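You operate a simulated robot arm through the tools that you are given. There is no shell and no other tool. Be economical: measure what you need, move in short steps, check, and stop when the job is done.

Carry out the task below with a simulated robot arm. There is one attempt and no reset: what you move stays moved.

JOB
Unwind the old yarn, then wind on blue yarn to the length on the card.
Fine: press reset once between; the clip goes in the catch; leave the knob on wind.

It is judged by the outcome, as a careful person would: the job done as asked, and still so three seconds after it is handed in. It fails if anything else is knocked over, pushed out of place, dropped, spilled or broken.

ROBOT AND FRAMES
A 6-joint arm with a two-finger parallel gripper, fixed in place. Base frame: the origin is at the foot of the arm, x ahead of it, y to its left, z up; the work surface is at about z = 0.8. Units: m, degrees, N and s.
With the tool pointing down near the work surface it reaches from about 0.24 to 0.64 m from the base axis. Its first joint turns from -66.0 to 66.0 degrees. Payload 2.7 kg.
The TCP is the grasp point between the finger pads, 0.023 m short of the fingertips. In the tool frame z runs along the fingers and y along their closing line. Largest opening 0.094 m; finger width 0.038, thickness 0.01; the body of the gripper, 0.054 by 0.096 m, starts 0.039 m behind the TCP.
Orientation is that of the tool frame in the base frame, as [roll, pitch, yaw] about the fixed x, y, z axes, in that order (R = Rz(yaw) Ry(pitch) Rx(roll)). With the fingers straight down and closing along the base's y, the tool's x points along the base's -x, its y along +y and its z along -z.

CONTROLS
- The arm moves only by the tool move_arm. Its argument "motion" is a list of rows, each a list of 6 numbers: the shift along the base's x, y, z in m, then the turn, a rotation vector about the base's x, y, z in degrees. In form: [[dx, dy, dz, wx, wy, wz], ...]. A call has 1 to 20 rows; each row is the pose to reach, as a shift and turn from the pose commanded when the call began. "grip" is the gripper command, from -1 (fully open) to 1 (shut), values between in proportion, set as the call begins (left out, the last holds). Rows are played at 5 a second. More than 0.05 m and 8.6 degrees between two rows, or a gripper value outside its range, and nothing of the call is played. A pose out of reach is approached as far as the arm can. The call stops where the force on the tool passes 40 N (or 10 N more than at its start, if that is more) or the arm is blocked; 0.2 s more then pass. The fingers move at their own pace (about 0.045 m/s each) and stop on an object; they squeeze with about 42 N. The grip force told is the motor's: it shows also when the fingers shut on nothing. Time passes only in rows, and 0.2 s behind the last, so rows that repeat a pose let the fingers close. It gives the time, the measured TCP pose, the force on the tool (base axes), the opening and the grip force at its end, in the units of the frame above (readings bear some noise), with the torque about the TCP (base axes, N m) and any sound that the robot's microphone picked up.
- Cameras (640 x 400 px; columns grow to the right, rows downward): "scene" is fixed at [0.0816, -0.4342, 1.4096]; the picture's right is [0.74, -0.67, 0.00], its down [-0.35, -0.38, -0.85] and it looks along [0.58, 0.63, -0.52] (base axes); focal length 313 px, centre (320, 200). "wrist" rides on the gripper at [0.086, 0.016, -0.074] in the tool frame; the picture's right is [-0.18, 0.98, 0.00], its down [-0.58, -0.11, -0.81] and it looks along [-0.79, -0.15, 0.59] (tool axes); focal length 243 px, centre (320, 200). There is no depth. A picture from a camera that has moved, and an enlarged one, comes with that camera's place and axes in the base frame and with its lens.
- camera(camera): a new picture of that camera. No time passes.
- enlarge(camera, box): a new picture of the part [left, top, right, bottom] of that camera's present view, enlarged. No time passes.
- job_done(): hands the job in; it is judged then, once.

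Go step by step. Nothing tells you positions but the pictures and the camera data: compare them with the known pose of the tool, close in by small moves and look again before you grip or let go. The budget is 120 turns and 64 pictures, counting those below and the enlarged ones. Unless the task says otherwise, let go and move clear before handing in, and close with one line.

The tools are called after "Call:" as a command line: name --pt "numbers of a row" for each row, then --argument value for the rest, lists and objects as JSON in quotes. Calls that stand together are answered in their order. move_arm: Moves the arm, as the interface text tells. Its arguments: {"type":"object","properties":{"motion":{"type":"array","items":{"type":"array","items":{"type":"number"}}},"grip":{"type":"number"}},"required":["motion"]} The other tools are called the same way: camera (camera) takes a picture; enlarge (camera, box) takes an enlarged picture of a part of a camera's view; job_done () hands the job in.

At the start:

```text
time_s: 0.0
tool_pos: [0.3967, 0.0536, 1.1849]
orientation: [180.0, 0.0, -180.0]
contact_force: [-0.4, -0.3, -0.5]
torque: [0.02, -0.01, 0.01]
finger_gap: 0.0939
finger_force: 0.0
```

scene: 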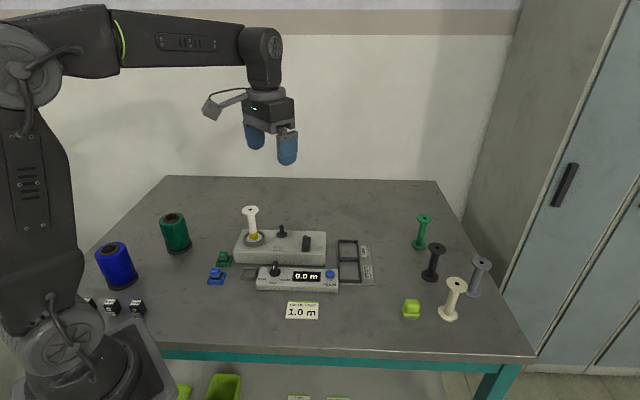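
wrist: 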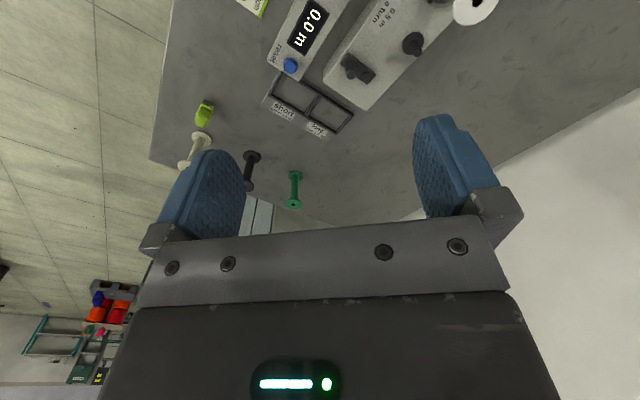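

I see a winder with a bobbin, a counter, a card reading 1.0 m, two yarn cones (blue, green) and clips. I'll look closer at the parts.

Call:
enlarge --camera "scene" --box '[200, 190, 390, 325]'

Call:
enlarge --camera "scene" --box '[70, 200, 250, 330]'

Call:
enlarge --camera "scene" --box '[380, 200, 520, 340]'

```text
2.96 times, centred on (295, 258) of scene
camera zoom: at [0.0816, -0.4342, 1.4096], right [0.74, -0.67, 0.0], down [-0.35, -0.38, -0.85], along [0.58, 0.63, -0.52], focal length 926 px, centre (394, 30)
```

zoom: 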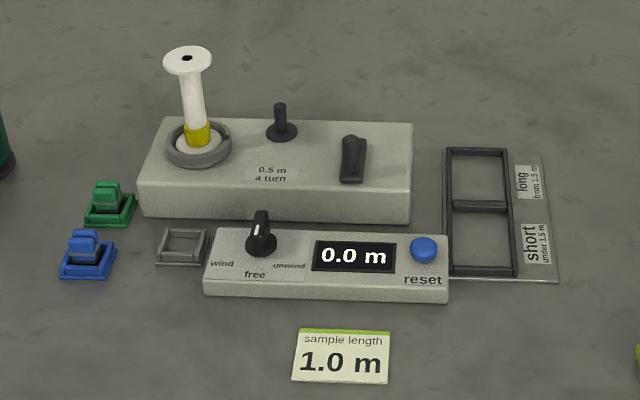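

```text
3.08 times, centred on (160, 265) of scene
camera zoom: at [0.0816, -0.4342, 1.4096], right [0.74, -0.67, 0.0], down [-0.35, -0.38, -0.85], along [0.58, 0.63, -0.52], focal length 962 px, centre (812, 0)
```

zoom: 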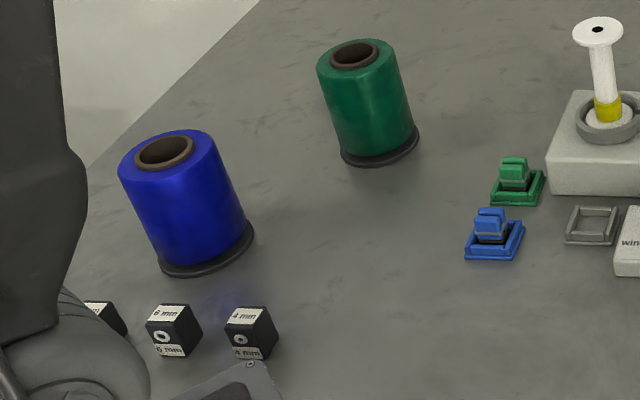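

```text
2.86 times, centred on (450, 270) of scene
camera zoom: at [0.0816, -0.4342, 1.4096], right [0.74, -0.67, 0.0], down [-0.35, -0.38, -0.85], along [0.58, 0.63, -0.52], focal length 893 px, centre (-51, 0)
```

zoom: 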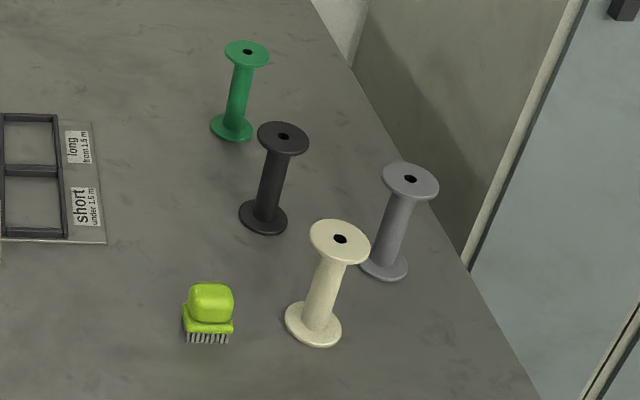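

The machine looks to be around (0.45, 0.12), turned about -42°. I'll back up and lower for a closer wrist look.

Call:
move_arm --pt "-0.03 0 -0.03 0 0 0" --pt "-0.06 0 -0.06 0 0 0" --pt "-0.09 0 -0.09 0 0 0" --pt "-0.1 0 -0.12 0 0 0" --pt "-0.1 0 -0.12 0 0 0" --grip -1

Call:
camera --camera "wrist"

```text
time_s: 1.2
tool_pos: [0.2964, 0.0528, 1.0654]
orientation: [179.9, 0.0, -180.0]
contact_force: [-0.9, -0.2, 0.9]
torque: [-0.01, 0.03, 0.01]
finger_gap: 0.0943
finger_force: 0.0
```

```text
58 pictures are left
camera wrist: at [0.2103, 0.0694, 1.1403], right [0.18, 0.98, 0.0], down [0.58, -0.11, 0.81], along [0.79, -0.15, -0.59], focal length 243 px, centre (320, 200)
```

wrist: 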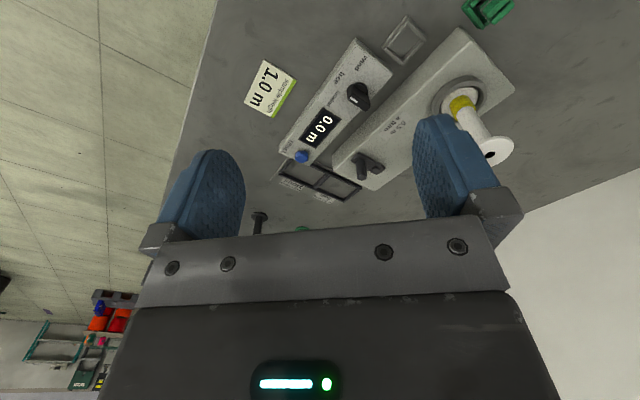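

Call:
enlarge --camera "wrist" --box '[320, 10, 540, 200]'

```text
2.11 times, centred on (430, 105) of wrist
camera zoom: at [0.2103, 0.0694, 1.1403], right [0.18, 0.98, 0.0], down [0.58, -0.11, 0.81], along [0.79, -0.15, -0.59], focal length 511 px, centre (88, 400)
```

zoom: 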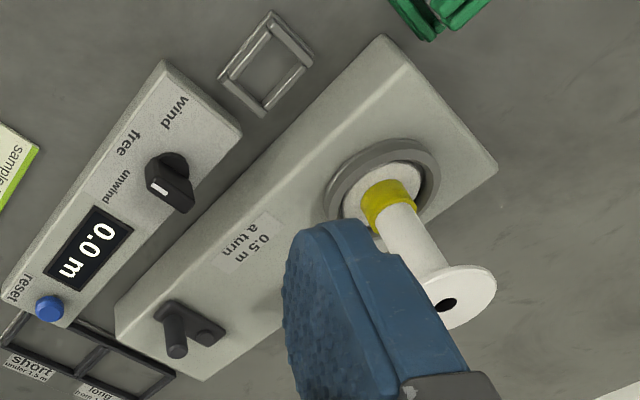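

The dark piece on the right is a crank with a peg; the knob seems to point to "free". I'll turn the wrist by 45° to face the machine squarely and look closer.

Call:
move_arm --pt "0.005 0 -0.01 0 0 7.5" --pt "0.01 -0.002 -0.02 0 0 15" --pt "0.015 -0.004 -0.03 0 0 22.5" --pt "0.02 -0.006 -0.04 0 0 30" --pt "0.025 -0.008 -0.05 0 0 37.5" --pt "0.026 -0.009 -0.065 0 0 45" --pt "0.026 -0.009 -0.065 0 0 45"

Call:
camera --camera "wrist"

```text
time_s: 2.8
tool_pos: [0.3226, 0.0438, 1.0001]
orientation: [-179.9, 0.0, -135.0]
contact_force: [-0.5, 0.2, 0.1]
torque: [0.03, -0.02, -0.02]
finger_gap: 0.0939
finger_force: 0.1
```

```text
56 pictures are left
camera wrist: at [0.2504, -0.006, 1.075], right [-0.57, 0.82, 0.0], down [0.49, 0.33, 0.81], along [0.66, 0.46, -0.59], focal length 243 px, centre (320, 200)
```

wrist: 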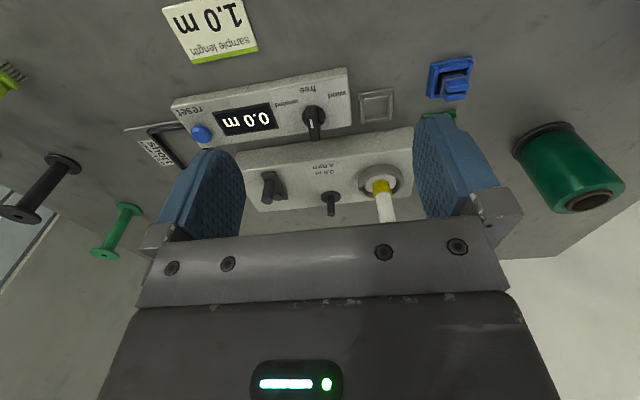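

Call:
enlarge --camera "wrist" --box '[240, 70, 420, 225]'

Call:
enlarge --camera "wrist" --box '[350, 40, 490, 140]'

Call:
enlarge --camera "scene" --box '[230, 200, 335, 300]'

```text
2.58 times, centred on (330, 148) of wrist
camera zoom: at [0.2504, -0.006, 1.075], right [-0.57, 0.82, 0.0], down [0.49, 0.33, 0.81], along [0.66, 0.46, -0.59], focal length 626 px, centre (294, 336)
```

zoom: 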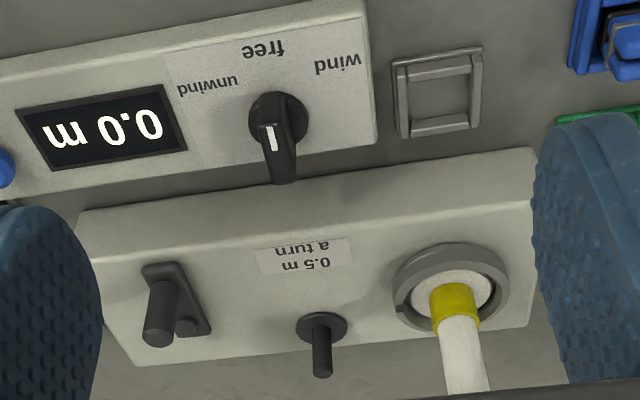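

```text
4.00 times, centred on (420, 90) of wrist
camera zoom: at [0.2504, -0.006, 1.075], right [-0.57, 0.82, 0.0], down [0.49, 0.33, 0.81], along [0.66, 0.46, -0.59], focal length 970 px, centre (-80, 640)
```

zoom: 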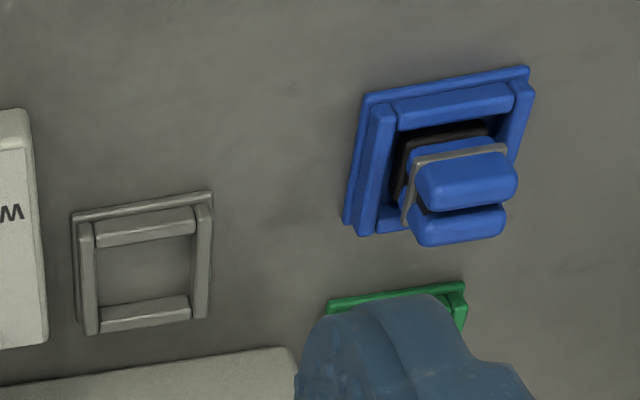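

```text
4.00 times, centred on (282, 250) of scene
camera zoom: at [0.0817, -0.4342, 1.4096], right [0.74, -0.67, 0.0], down [-0.35, -0.38, -0.85], along [0.58, 0.63, -0.52], focal length 1250 px, centre (470, 0)
```

zoom: 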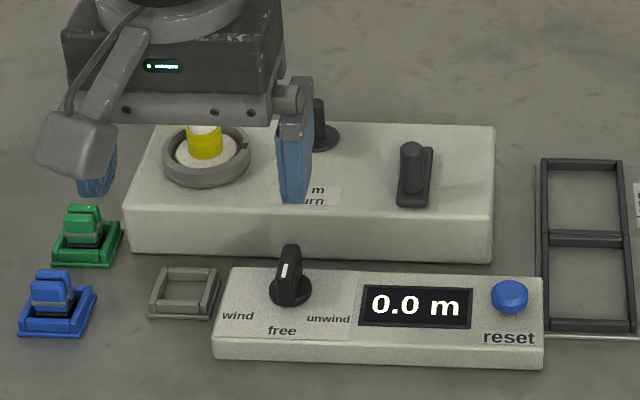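

The clips sit in holders; the grey square is the catch. The knob is near (0.40, 0.086), top about z 0.86, bar pointing to "free". I'll hover over it with a part-closed gripper.

Call:
move_arm --pt "0.03 0.015 -0.02 0 0 0" --pt "0.055 0.03 -0.04 0 0 0" --pt "0.0774 0.042 -0.065 0 0 0" --pt "0.0774 0.042 -0.09 0 0 0" --pt "0.0774 0.042 -0.09 0 0 0" --grip 0.15

Call:
camera --camera "wrist"

```text
time_s: 4.0
tool_pos: [0.4016, 0.0862, 0.9101]
orientation: [180.0, 0.0, -135.0]
contact_force: [-1.0, 0.5, -0.2]
torque: [-0.02, 0.05, 0.02]
finger_gap: 0.04
finger_force: 0.0
```

```text
52 pictures are left
camera wrist: at [0.328, 0.0361, 0.9845], right [-0.56, 0.83, 0.0], down [0.49, 0.33, 0.81], along [0.67, 0.46, -0.59], focal length 243 px, centre (320, 200)
```

wrist: 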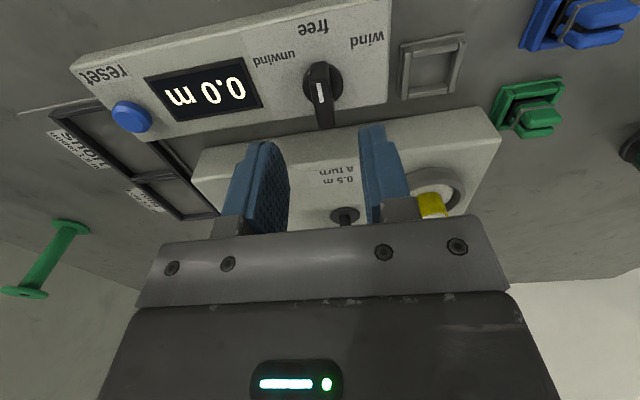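

The knob lines up under the grasp point. I'll descend and close on it.

Call:
move_arm --pt "0 0 -0.03 0 0 0" --pt "0 0 -0.045 0 0 0" --pt "0 0 -0.056 0 0 0" --pt "0 0 -0.056 0 0 0"

Call:
move_arm --pt "0 0 0 0 0 0" --pt "0 0 0 0 0 0" --pt "0 0 0 0 0 0" --pt "0 0 0 0 0 0" --grip 1

Call:
camera --camera "wrist"

```text
time_s: 5.0
tool_pos: [0.3996, 0.0863, 0.8524]
orientation: [-179.9, 0.0, -135.0]
contact_force: [0.6, 0.4, -0.3]
torque: [0.0, -0.03, 0.0]
finger_gap: 0.04
finger_force: 0.1
```

```text
time_s: 6.0
tool_pos: [0.3992, 0.087, 0.8534]
orientation: [179.8, 0.0, -135.0]
contact_force: [-12.3, 16.8, 1.9]
torque: [0.15, 0.03, -0.03]
finger_gap: 0.012
finger_force: 45.2
```

```text
51 pictures are left
camera wrist: at [0.3273, 0.0382, 0.9279], right [-0.57, 0.82, 0.0], down [0.49, 0.33, 0.81], along [0.66, 0.46, -0.59], focal length 243 px, centre (320, 200)
```

wrist: 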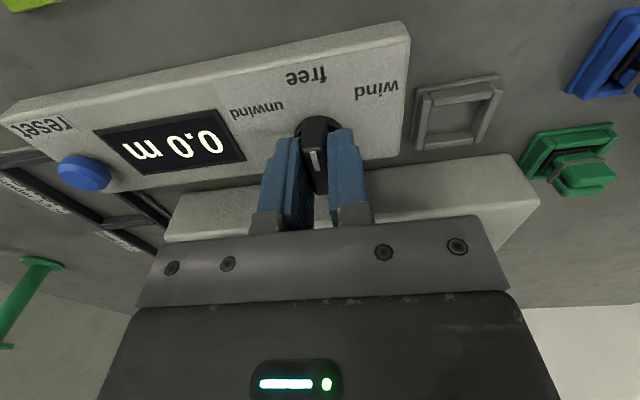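

The bar is gripped (12 mm). I'll ease the side load and turn the knob toward "unwind" (counter-clockwise from above).

Call:
move_arm --pt "-0.0007 0.0007 0 0 0 0" --pt "-0.0007 0.0007 0 0 0 8" --pt "-0.0007 0.0007 0 0 0 16" --pt "-0.0007 0.0007 0 0 0 24" --pt "-0.0007 0.0007 0 0 0 32" --pt "-0.0007 0.0007 0 0 0 40" --pt "-0.0007 0.0007 0 0 0 45" --pt "-0.0007 0.0007 0 0 0 45"

Call:
camera --camera "wrist"

```text
time_s: 7.8
tool_pos: [0.398, 0.0888, 0.8517]
orientation: [180.0, 0.0, -89.9]
contact_force: [-6.1, 28.6, -26.6]
torque: [0.81, -0.27, -0.07]
finger_gap: 0.012
finger_force: 44.7
```

```text
50 pictures are left
camera wrist: at [0.3828, 0.0018, 0.9278], right [-0.98, 0.18, 0.0], down [0.11, 0.58, 0.81], along [0.15, 0.79, -0.59], focal length 243 px, centre (320, 200)
```

wrist: 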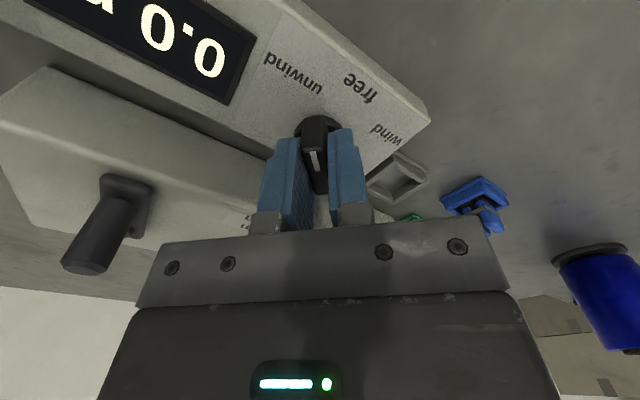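

The knob moved along with the grip but a side load has built up. I'll comply with it, then read the force.

Call:
move_arm --pt "0 0.002 -0.001 0 0 0" --pt "0 0.004 -0.002 0 0 0" --pt "0 0.004 -0.002 0 0 0"

```text
time_s: 8.6
tool_pos: [0.3985, 0.0882, 0.8531]
orientation: [179.9, -0.2, -90.0]
contact_force: [-22.9, -23.5, 30.4]
torque: [0.39, -0.17, -0.01]
finger_gap: 0.0119
finger_force: 44.8
```

Call:
move_arm --pt "-0.001 -0.0017 0.001 0 0 0" --pt "-0.0018 -0.0017 0.001 0 0 0" --pt "-0.0018 -0.0017 0.001 0 0 0"

```text
time_s: 9.4
tool_pos: [0.3986, 0.0892, 0.8539]
orientation: [-179.7, 0.0, -90.0]
contact_force: [8.2, -26.5, 11.7]
torque: [-1.44, 0.48, 0.03]
finger_gap: 0.0118
finger_force: 45.4
```

I'll loosen and regrip to shed the load, then look.

Call:
move_arm --pt "0 0 0 0 0 0" --pt "0 0 0 0 0 0" --pt "0 0 0 0 0 0" --grip 0.4

Call:
camera --camera "wrist"

```text
time_s: 10.2
tool_pos: [0.3958, 0.0894, 0.8522]
orientation: [-179.9, 0.0, -90.0]
contact_force: [1.3, -0.2, 0.0]
torque: [0.0, 0.03, -0.01]
finger_gap: 0.0279
finger_force: 0.0
```

```text
49 pictures are left
camera wrist: at [0.3809, 0.0029, 0.9271], right [-0.98, 0.18, 0.0], down [0.11, 0.58, 0.81], along [0.15, 0.79, -0.59], focal length 243 px, centre (320, 200)
```

wrist: 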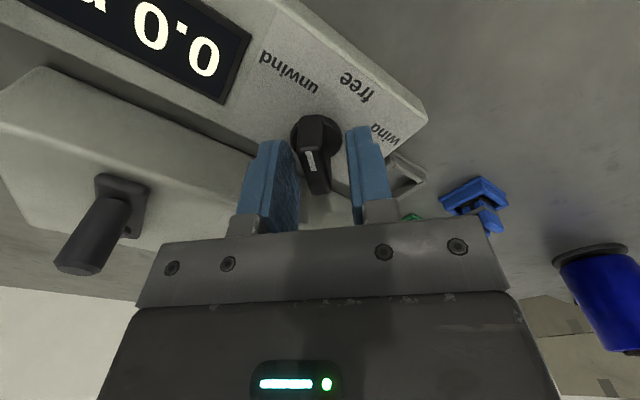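

The knob sprang about 10° further toward "unwind", seemingly into a detent. I'll rise clear and check it, and look at the crank.

Call:
move_arm --pt "0 0 0.02 0 0 0" --pt "0 0 0.05 0 0 0" --pt "0 -0.02 0.09 0 0 0" --pt "0.0 -0.04 0.11 0 0 0" --pt "0.0 -0.04 0.11 0 0 0"

Call:
camera --camera "wrist"

Call:
enlarge --camera "scene" --box '[230, 200, 335, 300]'

```text
time_s: 11.4
tool_pos: [0.3955, 0.0501, 0.965]
orientation: [-180.0, 0.0, -89.9]
contact_force: [0.2, -0.2, 0.5]
torque: [-0.01, 0.0, -0.03]
finger_gap: 0.0283
finger_force: 0.1
```

```text
48 pictures are left
camera wrist: at [0.3811, -0.0378, 1.0388], right [-0.98, 0.18, 0.0], down [0.11, 0.58, 0.81], along [0.15, 0.79, -0.59], focal length 243 px, centre (320, 200)
```

wrist: 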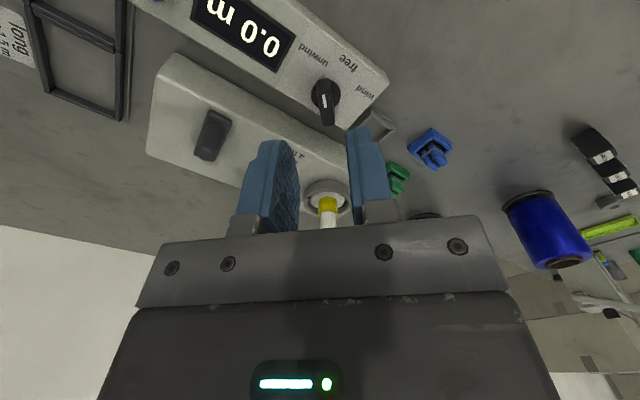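

```text
4.00 times, centred on (282, 250) of scene
camera zoom: at [0.0816, -0.4342, 1.4096], right [0.74, -0.67, 0.0], down [-0.35, -0.38, -0.85], along [0.58, 0.63, -0.52], focal length 1250 px, centre (470, 0)
```

zoom: 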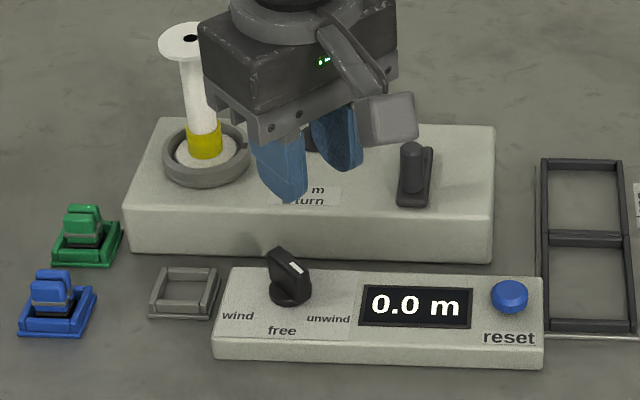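

The knob is on "unwind". The crank peg is near (0.508, 0.088), top z≈0.88. I'll hover over it to locate it and its hub.

Call:
move_arm --pt "0.04 0.01 0.0 0 0 0" --pt "0.08 0.02 0 0 0 0" --pt "0.112 0.038 0 0 0 0" --pt "0.112 0.038 -0.025 0 0 0" --pt "0.112 0.038 -0.025 0 0 0"

Call:
camera --camera "wrist"

```text
time_s: 12.6
tool_pos: [0.5098, 0.089, 0.9384]
orientation: [180.0, 0.0, -90.0]
contact_force: [-0.1, -0.1, -0.4]
torque: [0.02, -0.01, 0.04]
finger_gap: 0.028
finger_force: 0.2
```

```text
46 pictures are left
camera wrist: at [0.4944, 0.0022, 1.0129], right [-0.98, 0.18, 0.0], down [0.11, 0.58, 0.81], along [0.15, 0.79, -0.59], focal length 243 px, centre (320, 200)
```

wrist: 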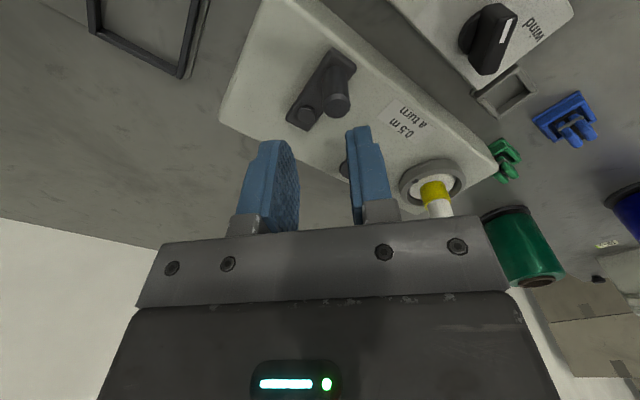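

Call:
enlarge --camera "wrist" --box '[260, 30, 380, 150]'

```text
3.33 times, centred on (320, 90) of wrist
camera zoom: at [0.4944, 0.0022, 1.0129], right [-0.98, 0.18, 0.0], down [0.11, 0.58, 0.81], along [0.15, 0.79, -0.59], focal length 809 px, centre (320, 567)
```

zoom: 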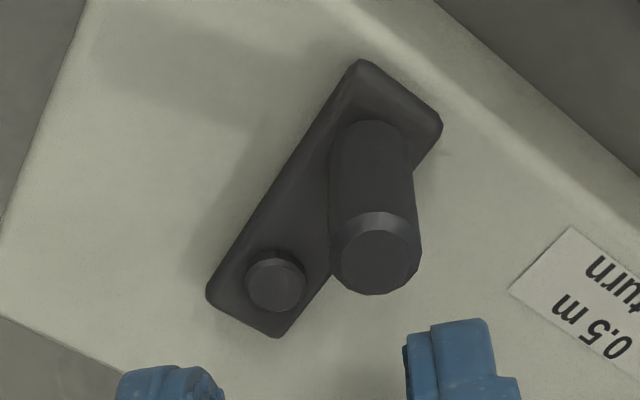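

Peg ≈ (0.500, 0.084), hub ≈ (0.525, 0.109), radius ≈ 0.035. I'll lower around the peg and grip it.

Call:
move_arm --pt "-0.0098 -0.005 0 0 0 0" --pt "-0.0098 -0.005 -0.02 0 0 0" --pt "-0.0098 -0.005 -0.045 0 0 0" --pt "-0.0098 -0.005 -0.0595 0 0 0" --pt "-0.0098 -0.005 -0.0595 0 0 0" --grip 0.1

Call:
move_arm --pt "0 0 0 0 0 0" --pt "0 0 0 0 0 0" --pt "0 0 0 0 0 0" --grip 1

Call:
camera --camera "wrist"

```text
time_s: 13.8
tool_pos: [0.4992, 0.082, 0.8785]
orientation: [-180.0, 0.0, -90.0]
contact_force: [-2.2, 0.4, 0.2]
torque: [0.04, 0.02, -0.02]
finger_gap: 0.0425
finger_force: 0.1
```

```text
time_s: 14.6
tool_pos: [0.498, 0.0837, 0.8789]
orientation: [-180.0, 0.0, -90.0]
contact_force: [2.2, 0.6, -1.9]
torque: [0.05, -0.01, -0.04]
finger_gap: 0.0151
finger_force: 44.6
```

```text
44 pictures are left
camera wrist: at [0.4827, -0.003, 0.9533], right [-0.98, 0.18, 0.0], down [0.11, 0.58, 0.81], along [0.15, 0.79, -0.59], focal length 243 px, centre (320, 200)
```

wrist: 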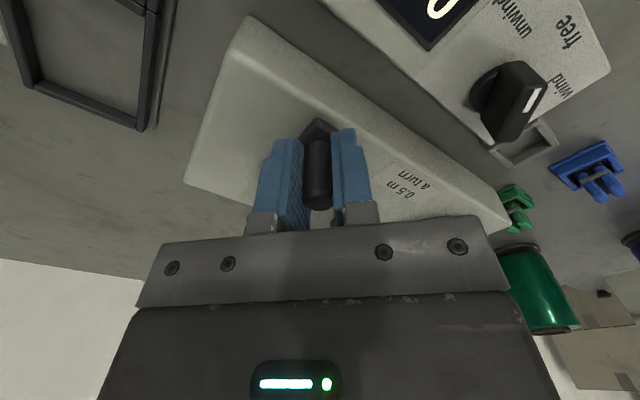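

The peg is held at 15 mm. I'll try a 30° clockwise arc and read the forces.

Call:
move_arm --pt "-0.0021 0.0023 0 0 0 0" --pt "-0.0039 0.0047 0 0 0 0" --pt "-0.0056 0.0073 0 0 0 0" --pt "-0.007 0.01 0 0 0 0" --pt "-0.0082 0.0128 0 0 0 0" --pt "-0.0091 0.0157 0 0 0 0" --pt "-0.0091 0.0157 0 0 0 0"

Call:
enlarge --camera "scene" --box '[230, 200, 335, 300]'

```text
time_s: 16.2
tool_pos: [0.491, 0.0982, 0.8792]
orientation: [179.8, -0.1, -89.8]
contact_force: [6.6, 1.2, -12.5]
torque: [0.32, -0.14, -0.01]
finger_gap: 0.0149
finger_force: 44.3
```

```text
4.00 times, centred on (282, 250) of scene
camera zoom: at [0.082, -0.4341, 1.4096], right [0.74, -0.67, 0.0], down [-0.35, -0.38, -0.85], along [0.58, 0.63, -0.52], focal length 1250 px, centre (470, 0)
```

zoom: 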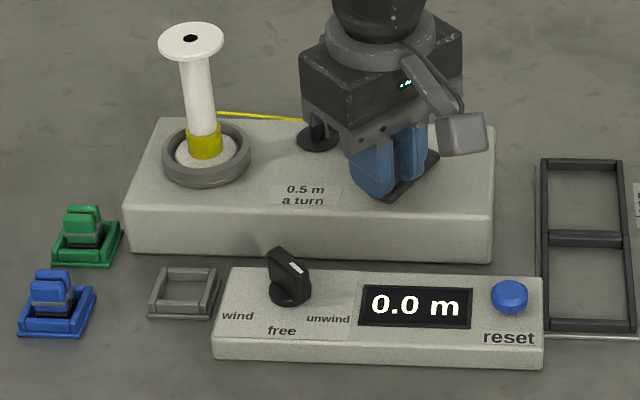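

A yellow strand now runs from the bobbin to the post, so clockwise unwinds it. I'll continue the circle by 120°.

Call:
move_arm --pt "-0.0011 0.0072 0 0 0 0" --pt "-0.0008 0.0145 0 0 0 0" --pt "0.0011 0.0216 0 0 0 0" --pt "0.0045 0.0281 0 0 0 0" --pt "0.0091 0.0338 0 0 0 0" --pt "0.0147 0.0384 0 0 0 0" --pt "0.0213 0.0417 0 0 0 0" --pt "0.0283 0.0436 0 0 0 0" --pt "0.0356 0.044 0 0 0 0" --pt "0.0429 0.0429 0 0 0 0" --pt "0.0429 0.0429 0 0 0 0"

Call:
enlarge --camera "scene" --box '[230, 200, 335, 300]'

```text
time_s: 18.6
tool_pos: [0.5328, 0.1389, 0.8781]
orientation: [179.9, -0.1, -90.0]
contact_force: [-6.8, -20.8, -3.3]
torque: [0.01, -0.36, 0.02]
finger_gap: 0.0151
finger_force: 44.8
```

```text
4.00 times, centred on (282, 250) of scene
camera zoom: at [0.0815, -0.4347, 1.4095], right [0.74, -0.67, 0.0], down [-0.35, -0.38, -0.85], along [0.58, 0.63, -0.52], focal length 1250 px, centre (470, 0)
```

zoom: 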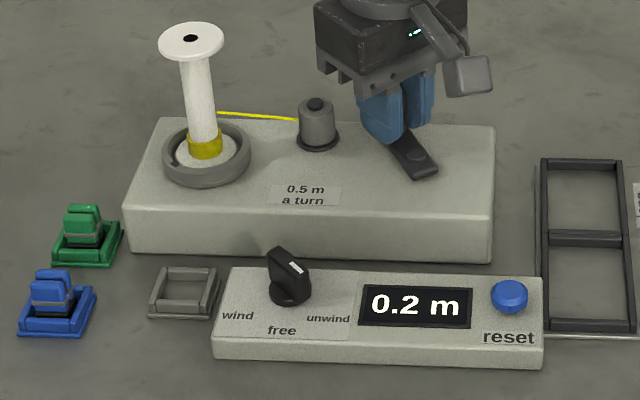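

The counter reads 0.2 m and the yarn transfers to the post. I refine the circle to hub (0.5245, 0.106), R 0.034, and complete the first turn.

Call:
move_arm --pt "0.0063 -0.0049 0 0 0 0" --pt "0.0123 -0.0088 0 0 0 0" --pt "0.0173 -0.0138 0 0 0 0" --pt "0.0212 -0.0198 0 0 0 0" --pt "0.0237 -0.0264 0 0 0 0" --pt "0.0249 -0.0334 0 0 0 0" --pt "0.0245 -0.0405 0 0 0 0" --pt "0.0226 -0.0474 0 0 0 0" --pt "0.0194 -0.0537 0 0 0 0" --pt "0.0149 -0.0592 0 0 0 0" --pt "0.0094 -0.0637 0 0 0 0" --pt "0.0031 -0.0669 0 0 0 0" --pt "-0.0038 -0.0688 0 0 0 0" --pt "-0.0109 -0.0692 0 0 0 0" --pt "-0.0179 -0.068 0 0 0 0" --pt "-0.0261 -0.0646 0 0 0 0" --pt "-0.0331 -0.0592 0 0 0 0" --pt "-0.0331 -0.0592 0 0 0 0"

Call:
enlarge --camera "scene" --box '[230, 200, 335, 300]'

```text
time_s: 22.4
tool_pos: [0.5005, 0.0815, 0.878]
orientation: [-179.9, 0.0, -89.9]
contact_force: [2.1, 2.8, -2.0]
torque: [0.83, 0.04, -0.01]
finger_gap: 0.0151
finger_force: 44.8
```

```text
4.00 times, centred on (282, 250) of scene
camera zoom: at [0.0817, -0.4342, 1.4096], right [0.74, -0.67, 0.0], down [-0.35, -0.38, -0.85], along [0.58, 0.63, -0.52], focal length 1250 px, centre (470, 0)
```

zoom: 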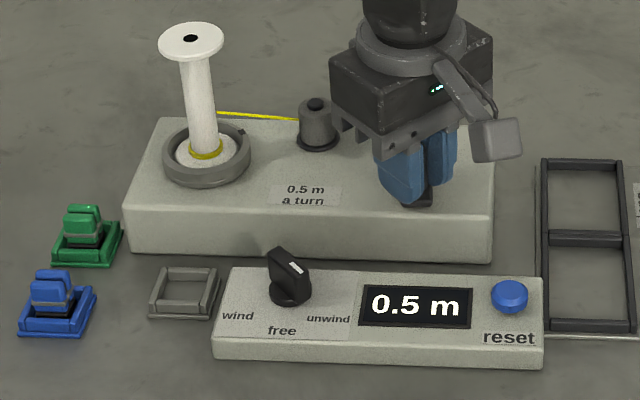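

One turn is done (0.5 m), and a thin yellow band is left. I'll go another half turn.

Call:
move_arm --pt "-0.0045 0.0055 0 0 0 0" --pt "-0.0077 0.0118 0 0 0 0" --pt "-0.0096 0.0187 0 0 0 0" --pt "-0.01 0.0258 0 0 0 0" --pt "-0.0088 0.0328 0 0 0 0" --pt "-0.0063 0.0394 0 0 0 0" --pt "-0.0024 0.0454 0 0 0 0" --pt "0.0026 0.0504 0 0 0 0" --pt "0.0086 0.0543 0 0 0 0" --pt "0.0152 0.0568 0 0 0 0" --pt "0.0222 0.058 0 0 0 0" --pt "0.0293 0.0576 0 0 0 0" --pt "0.0362 0.0557 0 0 0 0" --pt "0.0425 0.0525 0 0 0 0" --pt "0.048 0.048 0 0 0 0" --pt "0.048 0.048 0 0 0 0"

Call:
enlarge --camera "scene" --box '[230, 200, 335, 300]'

```text
time_s: 25.8
tool_pos: [0.5492, 0.129, 0.8793]
orientation: [-179.8, 0.0, -89.9]
contact_force: [10.1, 7.4, 0.4]
torque: [1.31, 0.38, 0.01]
finger_gap: 0.0151
finger_force: 45.0
```

```text
4.00 times, centred on (282, 250) of scene
camera zoom: at [0.0819, -0.434, 1.4097], right [0.74, -0.67, 0.0], down [-0.35, -0.38, -0.85], along [0.58, 0.63, -0.52], focal length 1250 px, centre (470, 0)
```

zoom: 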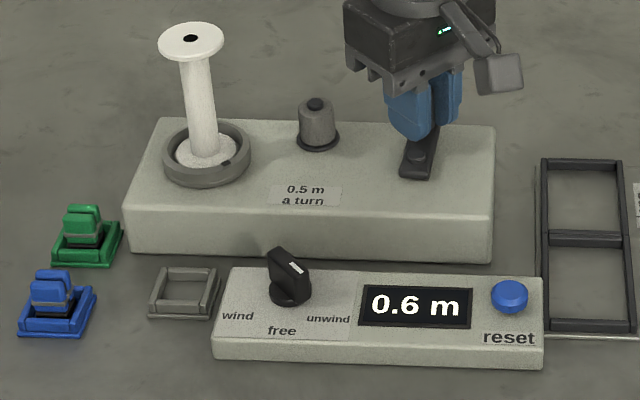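

The yellow yarn is entirely off the bobbin, counter at 0.6 m. I'll release the crank, rise, and move over the reset button near (0.500, -0.016).

Call:
move_arm --pt "0 0 0 0 0 0" --pt "0 0 0 0 0 0" --pt "0 0 0.03 0 0 0" --pt "0 0 0.07 0 0 0" --pt "-0.02 -0.045 0.07 0 0 0" --pt "-0.035 -0.09 0.07 0 0 0" --pt "-0.0485 -0.12 0.05 0 0 0" --pt "-0.0485 -0.146 0.03 0 0 0" --pt "-0.0485 -0.146 0.01 0 0 0" --pt "-0.0485 -0.146 0.01 0 0 0" --grip 0.1

Call:
move_arm --pt "0 0 0 0 0 0" --pt "0 0 0 0 0 0" --pt "0 0 0 0 0 0" --grip 1

Call:
camera --camera "wrist"

```text
time_s: 28.0
tool_pos: [0.4988, -0.0147, 0.8881]
orientation: [-179.9, -0.1, -90.0]
contact_force: [-0.1, 0.0, -0.4]
torque: [0.0, -0.01, -0.07]
finger_gap: 0.0425
finger_force: 0.0
```

```text
time_s: 28.8
tool_pos: [0.4997, -0.0155, 0.8865]
orientation: [-180.0, 0.0, -90.0]
contact_force: [0.1, 0.3, -0.1]
torque: [-0.02, -0.04, -0.01]
finger_gap: 0.0003
finger_force: 30.9
```

```text
39 pictures are left
camera wrist: at [0.4834, -0.1023, 0.9627], right [-0.98, 0.18, 0.0], down [0.11, 0.58, 0.81], along [0.15, 0.79, -0.59], focal length 243 px, centre (320, 200)
```

wrist: 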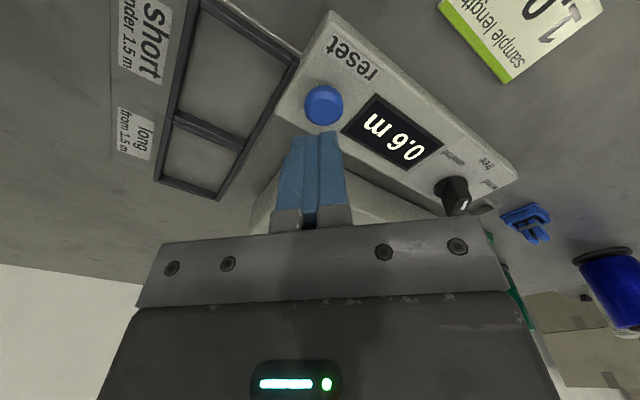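

The button is a little nearer the camera than my TCP; I'll shift slightly (-2, -5 mm) and press down gently.

Call:
move_arm --pt "-0.002 -0.005 0 0 0 0" --pt "-0.002 -0.005 -0.02 0 0 0" --pt "-0.002 -0.005 -0.028 0 0 0" --pt "-0.002 -0.005 -0.033 0 0 0" --pt "-0.002 -0.005 -0.036 0 0 0"

Call:
enlarge --camera "wrist" --box '[220, 20, 460, 220]'

```text
time_s: 30.0
tool_pos: [0.4966, -0.0197, 0.8519]
orientation: [-180.0, 0.0, -90.1]
contact_force: [-1.6, -0.1, 4.3]
torque: [0.01, 0.04, 0.02]
finger_gap: 0.0002
finger_force: 41.8
heard: click
```

```text
2.00 times, centred on (340, 120) of wrist
camera zoom: at [0.4813, -0.1075, 0.927], right [-0.98, 0.18, 0.0], down [0.11, 0.58, 0.81], along [0.15, 0.79, -0.59], focal length 485 px, centre (280, 360)
```

zoom: 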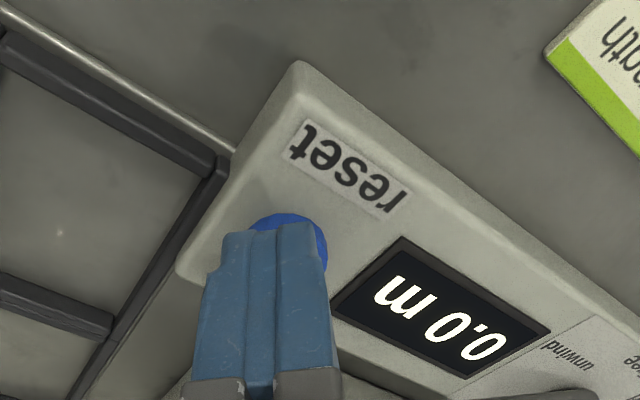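

Click heard and counter at 0.0. Now I'll rise and travel to above the blue clip near (0.281, 0.191), turning back to align with the machine.

Call:
move_arm --pt "0 0 0.04 0 0 0" --pt "0 0 0.085 0 0 0" --pt "-0.031 0.03 0.105 0 0 -6.4" --pt "-0.062 0.06 0.105 0 0 -12.8" --pt "-0.093 0.09 0.105 0 0 -19.2" --pt "-0.124 0.12 0.105 0 0 -25.7" --pt "-0.155 0.15 0.105 0 0 -32" --pt "-0.186 0.18 0.105 0 0 -38.5" --pt "-0.217 0.212 0.09 0 0 -45" --pt "-0.217 0.212 0.06 0 0 -45" --pt "-0.217 0.212 0.06 0 0 -45" --grip 0

Call:
camera --camera "wrist"

Call:
enlarge --camera "wrist" --box '[240, 40, 400, 180]'

```text
time_s: 32.4
tool_pos: [0.2793, 0.1914, 0.9132]
orientation: [180.0, 0.0, -134.9]
contact_force: [0.2, 0.0, -0.1]
torque: [0.01, 0.01, 0.01]
finger_gap: 0.047
finger_force: 0.0
```

```text
37 pictures are left
camera wrist: at [0.207, 0.1407, 0.9876], right [-0.56, 0.83, 0.0], down [0.49, 0.33, 0.81], along [0.67, 0.46, -0.59], focal length 243 px, centre (320, 200)
```

wrist: 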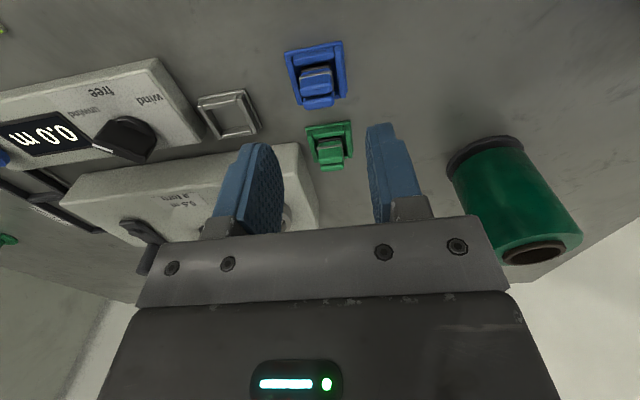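

```text
2.86 times, centred on (320, 110) of wrist
camera zoom: at [0.207, 0.1407, 0.9876], right [-0.56, 0.83, 0.0], down [0.49, 0.33, 0.81], along [0.67, 0.46, -0.59], focal length 693 px, centre (320, 457)
```

zoom: 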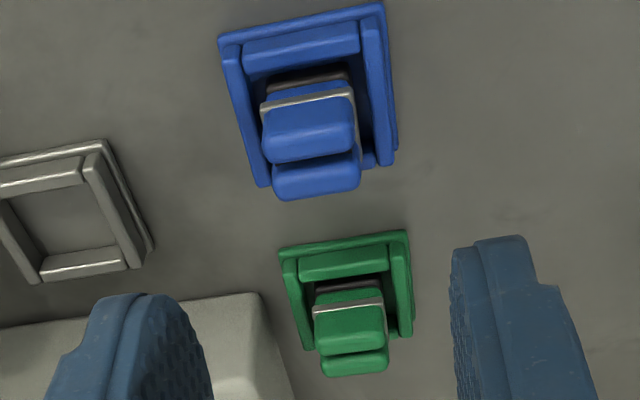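

The blue clip is centred near (0.283, 0.190), aligned with the tool. I'll lower the fingers around its jaws.

Call:
move_arm --pt "0.002 -0.001 -0.02 0 0 0" --pt "0.002 -0.001 -0.045 0 0 0" --pt "0.002 -0.001 -0.06 0 0 0" --pt "0.002 -0.001 -0.068 0 0 0" --pt "0.002 -0.001 -0.068 0 0 0"

Call:
camera --camera "wrist"

```text
time_s: 33.6
tool_pos: [0.2813, 0.1899, 0.8452]
orientation: [180.0, 0.1, -135.1]
contact_force: [0.5, 0.8, 0.8]
torque: [0.0, -0.02, -0.03]
finger_gap: 0.047
finger_force: 0.0
```

```text
35 pictures are left
camera wrist: at [0.2099, 0.1397, 0.9195], right [-0.56, 0.83, 0.0], down [0.49, 0.33, 0.81], along [0.67, 0.46, -0.59], focal length 243 px, centre (320, 200)
```

wrist: 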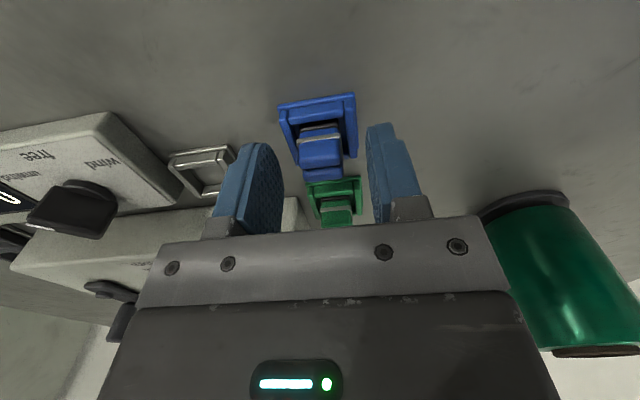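

Aligned. I'll lower 5 mm more and close on the clip.

Call:
move_arm --pt "0 0 -0.003 0 0 0" --pt "0 0 -0.005 0 0 0"

Call:
move_arm --pt "0 0 0 0 0 0" --pt "0 0 0 0 0 0" --pt "0 0 0 0 0 0" --grip 1

Call:
camera --camera "wrist"

```text
time_s: 34.2
tool_pos: [0.2829, 0.1889, 0.8391]
orientation: [180.0, 0.0, -135.0]
contact_force: [-0.8, -0.2, -0.6]
torque: [0.0, 0.01, 0.01]
finger_gap: 0.0471
finger_force: 0.0
```

```text
time_s: 35.0
tool_pos: [0.2833, 0.1889, 0.8394]
orientation: [-180.0, 0.0, -134.9]
contact_force: [0.1, -0.1, 0.7]
torque: [0.01, -0.03, 0.0]
finger_gap: 0.0206
finger_force: 42.3
```

```text
34 pictures are left
camera wrist: at [0.2105, 0.1393, 0.9144], right [-0.56, 0.83, 0.0], down [0.49, 0.33, 0.81], along [0.67, 0.46, -0.59], focal length 243 px, centre (320, 200)
```

wrist: 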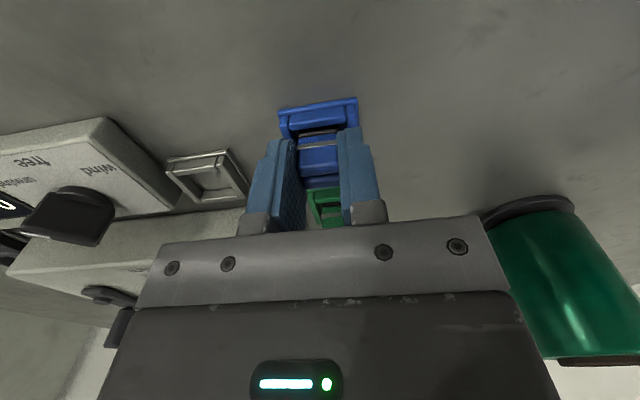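

The clip is gripped at 20.6 mm. I'll lift straight up and look.

Call:
move_arm --pt "0 0 0.005 0 0 0" --pt "0 0 0.015 0 0 0" --pt "0 0 0.035 0 0 0" --pt "0 0 0.055 0 0 0" --pt "0 0 0.055 0 0 0"

Call:
camera --camera "wrist"

Call:
enlarge --camera "scene" --box '[80, 190, 320, 310]'

```text
time_s: 36.2
tool_pos: [0.2816, 0.1895, 0.896]
orientation: [-180.0, 0.0, -135.0]
contact_force: [-0.6, 0.2, 0.0]
torque: [-0.03, 0.0, 0.02]
finger_gap: 0.0205
finger_force: 41.8
```

```text
33 pictures are left
camera wrist: at [0.2103, 0.1397, 0.9709], right [-0.56, 0.83, 0.0], down [0.49, 0.33, 0.81], along [0.67, 0.46, -0.59], focal length 243 px, centre (320, 200)
```

wrist: 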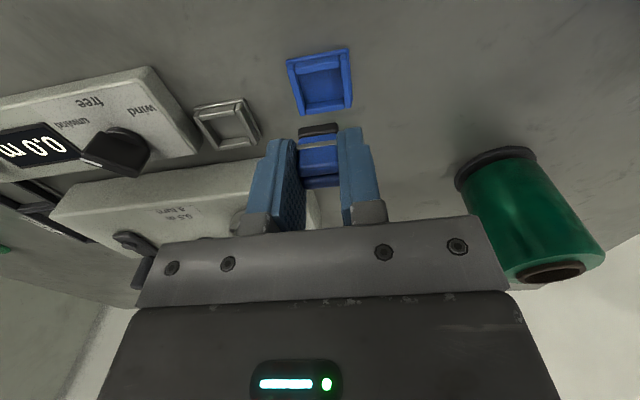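

```text
2.67 times, centred on (200, 250) of scene
camera zoom: at [0.0816, -0.4342, 1.4096], right [0.74, -0.67, 0.0], down [-0.35, -0.38, -0.85], along [0.58, 0.63, -0.52], focal length 834 px, centre (640, 67)
```

zoom: 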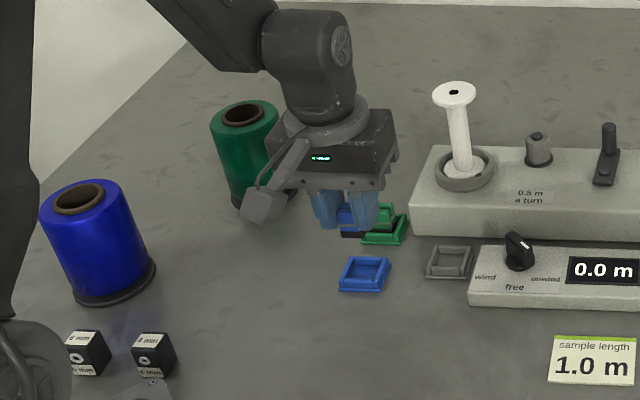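

Clip is held; the blue holder is empty below. The catch is at about (0.357, 0.148); I'll move over it at the same height.

Call:
move_arm --pt "0.02 -0.0115 0.005 0 0 0" --pt "0.04 -0.023 0.005 0 0 0" --pt "0.06 -0.035 0.0 0 0 0" --pt "0.074 -0.043 0 0 0 0" --pt "0.074 -0.043 0 0 0 0"

Call:
camera --camera "wrist"

```text
time_s: 37.4
tool_pos: [0.3567, 0.1453, 0.8938]
orientation: [180.0, 0.0, -135.0]
contact_force: [-0.5, -0.3, 0.1]
torque: [-0.01, 0.01, -0.02]
finger_gap: 0.0202
finger_force: 42.1
```

```text
31 pictures are left
camera wrist: at [0.2855, 0.097, 0.9698], right [-0.57, 0.82, 0.0], down [0.49, 0.33, 0.81], along [0.67, 0.46, -0.59], focal length 243 px, centre (320, 200)
```

wrist: 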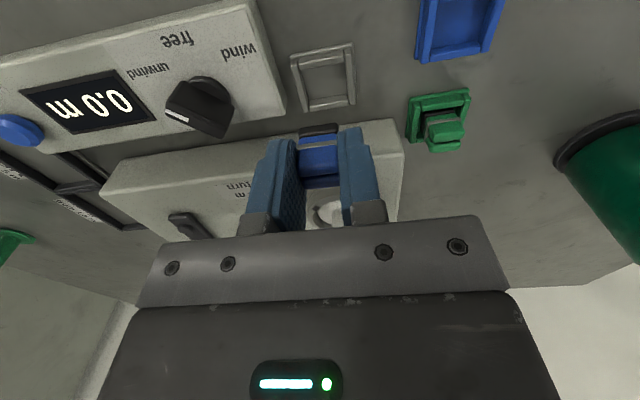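

Call:
enlarge --camera "wrist" --box '[260, 20, 400, 160]'

```text
2.86 times, centred on (330, 90) of wrist
camera zoom: at [0.2855, 0.097, 0.9698], right [-0.57, 0.82, 0.0], down [0.49, 0.33, 0.81], along [0.67, 0.46, -0.59], focal length 693 px, centre (291, 514)
```

zoom: 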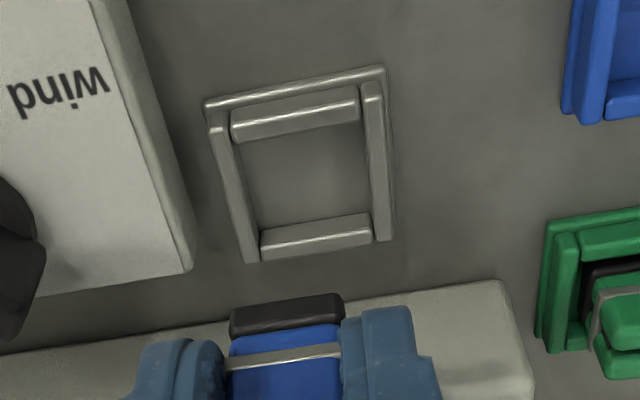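

The catch is about 3 mm off in both picture axes. I'll correct and lower part-way, then check.

Call:
move_arm --pt "-0.0037 0.0011 0 0 0 0" --pt "-0.0037 0.0011 -0.015 0 0 0" --pt "-0.0037 0.0011 -0.033 0 0 0" --pt "-0.0037 0.0011 -0.033 0 0 0"

Call:
enlarge --camera "wrist" --box '[260, 60, 400, 200]'

Call:
enlarge --camera "scene" --box '[210, 220, 310, 300]'

```text
time_s: 38.4
tool_pos: [0.3529, 0.1471, 0.8618]
orientation: [180.0, 0.0, -135.0]
contact_force: [0.1, 0.1, 0.0]
torque: [0.03, 0.01, 0.01]
finger_gap: 0.0205
finger_force: 41.9
```

```text
2.86 times, centred on (330, 130) of wrist
camera zoom: at [0.2808, 0.0975, 0.9365], right [-0.56, 0.83, 0.0], down [0.49, 0.33, 0.81], along [0.67, 0.46, -0.59], focal length 693 px, centre (291, 400)
```

zoom: 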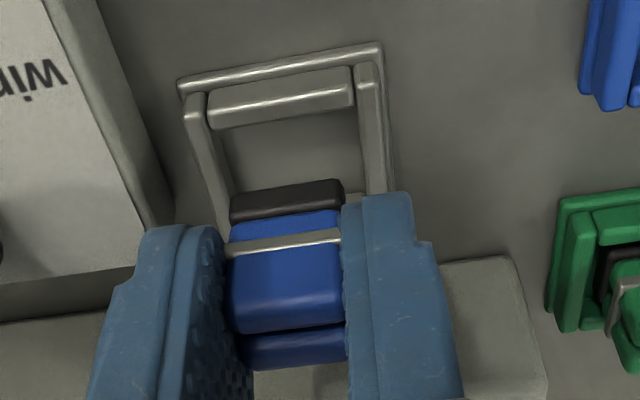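

```text
5.00 times, centred on (260, 260) of scene
camera zoom: at [0.0817, -0.4342, 1.4096], right [0.74, -0.67, 0.0], down [-0.35, -0.38, -0.85], along [0.58, 0.63, -0.52], focal length 1563 px, centre (620, -100)
```

zoom: 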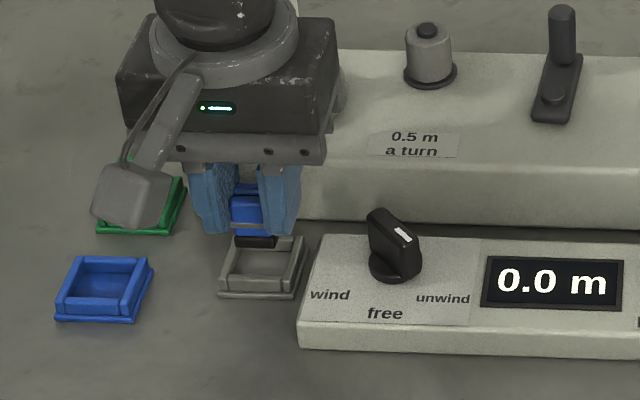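

Both views agree to about 1–2 mm. I'll make a small correction and lower the clip into the catch.

Call:
move_arm --pt "0.0014 -0.0003 0 0 0 0" --pt "0.0014 -0.0003 -0.008 0 0 0" --pt "0.0014 -0.0003 -0.014 0 0 0" --pt "0.0014 -0.0003 -0.018 0 0 0" --pt "0.0014 -0.0003 -0.021 0 0 0" --pt "0.0014 -0.0003 -0.021 0 0 0"

Call:
enlarge --camera "scene" --box '[210, 220, 310, 300]'

```text
time_s: 39.8
tool_pos: [0.3548, 0.1471, 0.8398]
orientation: [-180.0, 0.0, -135.1]
contact_force: [0.9, -0.5, -0.3]
torque: [0.03, 0.0, -0.02]
finger_gap: 0.0205
finger_force: 41.9
```

```text
5.00 times, centred on (260, 260) of scene
camera zoom: at [0.0817, -0.4342, 1.4096], right [0.74, -0.67, 0.0], down [-0.35, -0.38, -0.85], along [0.58, 0.63, -0.52], focal length 1563 px, centre (620, -100)
```

zoom: 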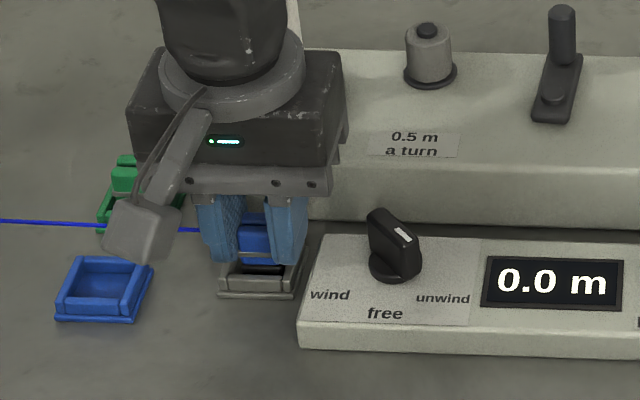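

The blue strand now shows from the cone to the catch, so the clip is seated. I'll release, rise and check.

Call:
move_arm --pt "0 0 0 0 0 0" --pt "0 0 0 0 0 0" --pt "0 0 0.02 0 0 0" --pt "0 0 0.05 0 0 0" --pt "0 0 0.09 0 0 0" --pt "0 0 0.09 0 0 0" --grip 0.15

Call:
enlarge --camera "scene" --box '[210, 220, 310, 300]'

```text
time_s: 41.2
tool_pos: [0.3544, 0.1485, 0.9312]
orientation: [180.0, 0.1, -135.1]
contact_force: [0.5, -0.6, 0.9]
torque: [0.0, 0.0, -0.01]
finger_gap: 0.04
finger_force: 0.1
```

```text
5.00 times, centred on (260, 260) of scene
camera zoom: at [0.0816, -0.4342, 1.4096], right [0.74, -0.67, 0.0], down [-0.35, -0.38, -0.85], along [0.58, 0.63, -0.52], focal length 1563 px, centre (620, -100)
```

zoom: 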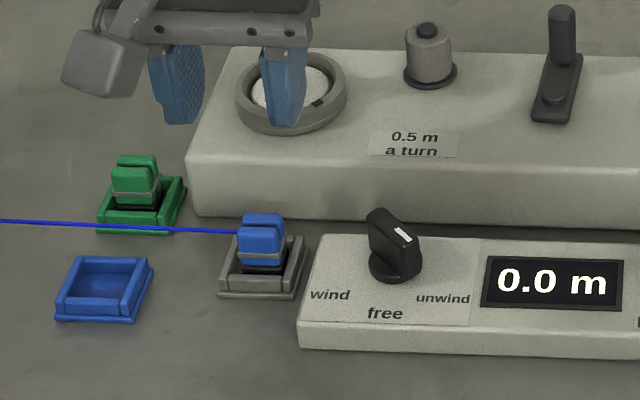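

The clip sits properly in the catch with the blue yarn strung. Now to the knob: hover over it, turned to its present bar direction.

Call:
move_arm --pt "0.006 -0.008 0 0 0 8" --pt "0.012 -0.016 0 0 0 16" --pt "0.018 -0.024 0 0 0 24" --pt "0.024 -0.033 0 0 0 32" --pt "0.03 -0.042 0 0 0 40" --pt "0.037 -0.051 0 0 0 48" --pt "0.0433 -0.0593 -0.01 0 0 55" --pt "0.0433 -0.0593 -0.02 0 0 55" --pt "0.0433 -0.0593 -0.02 0 0 55"

Call:
camera --camera "wrist"

```text
time_s: 43.2
tool_pos: [0.3967, 0.0879, 0.9116]
orientation: [180.0, 0.1, -80.1]
contact_force: [1.1, 0.4, 0.6]
torque: [-0.01, 0.0, 0.02]
finger_gap: 0.0401
finger_force: 0.1
```

```text
25 pictures are left
camera wrist: at [0.3967, -0.0007, 0.9856], right [-1.0, 0.01, 0.0], down [0.01, 0.59, 0.81], along [0.01, 0.81, -0.59], focal length 243 px, centre (320, 200)
```

wrist: 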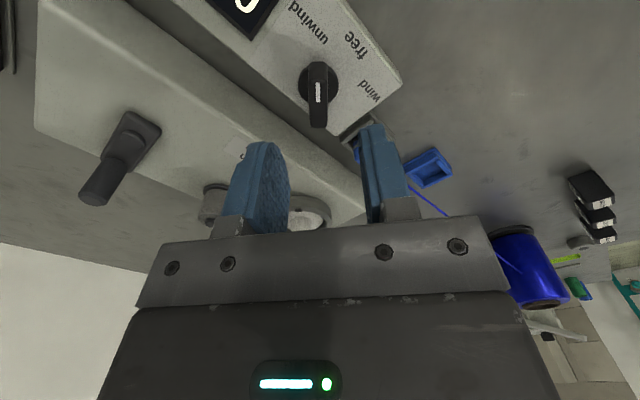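

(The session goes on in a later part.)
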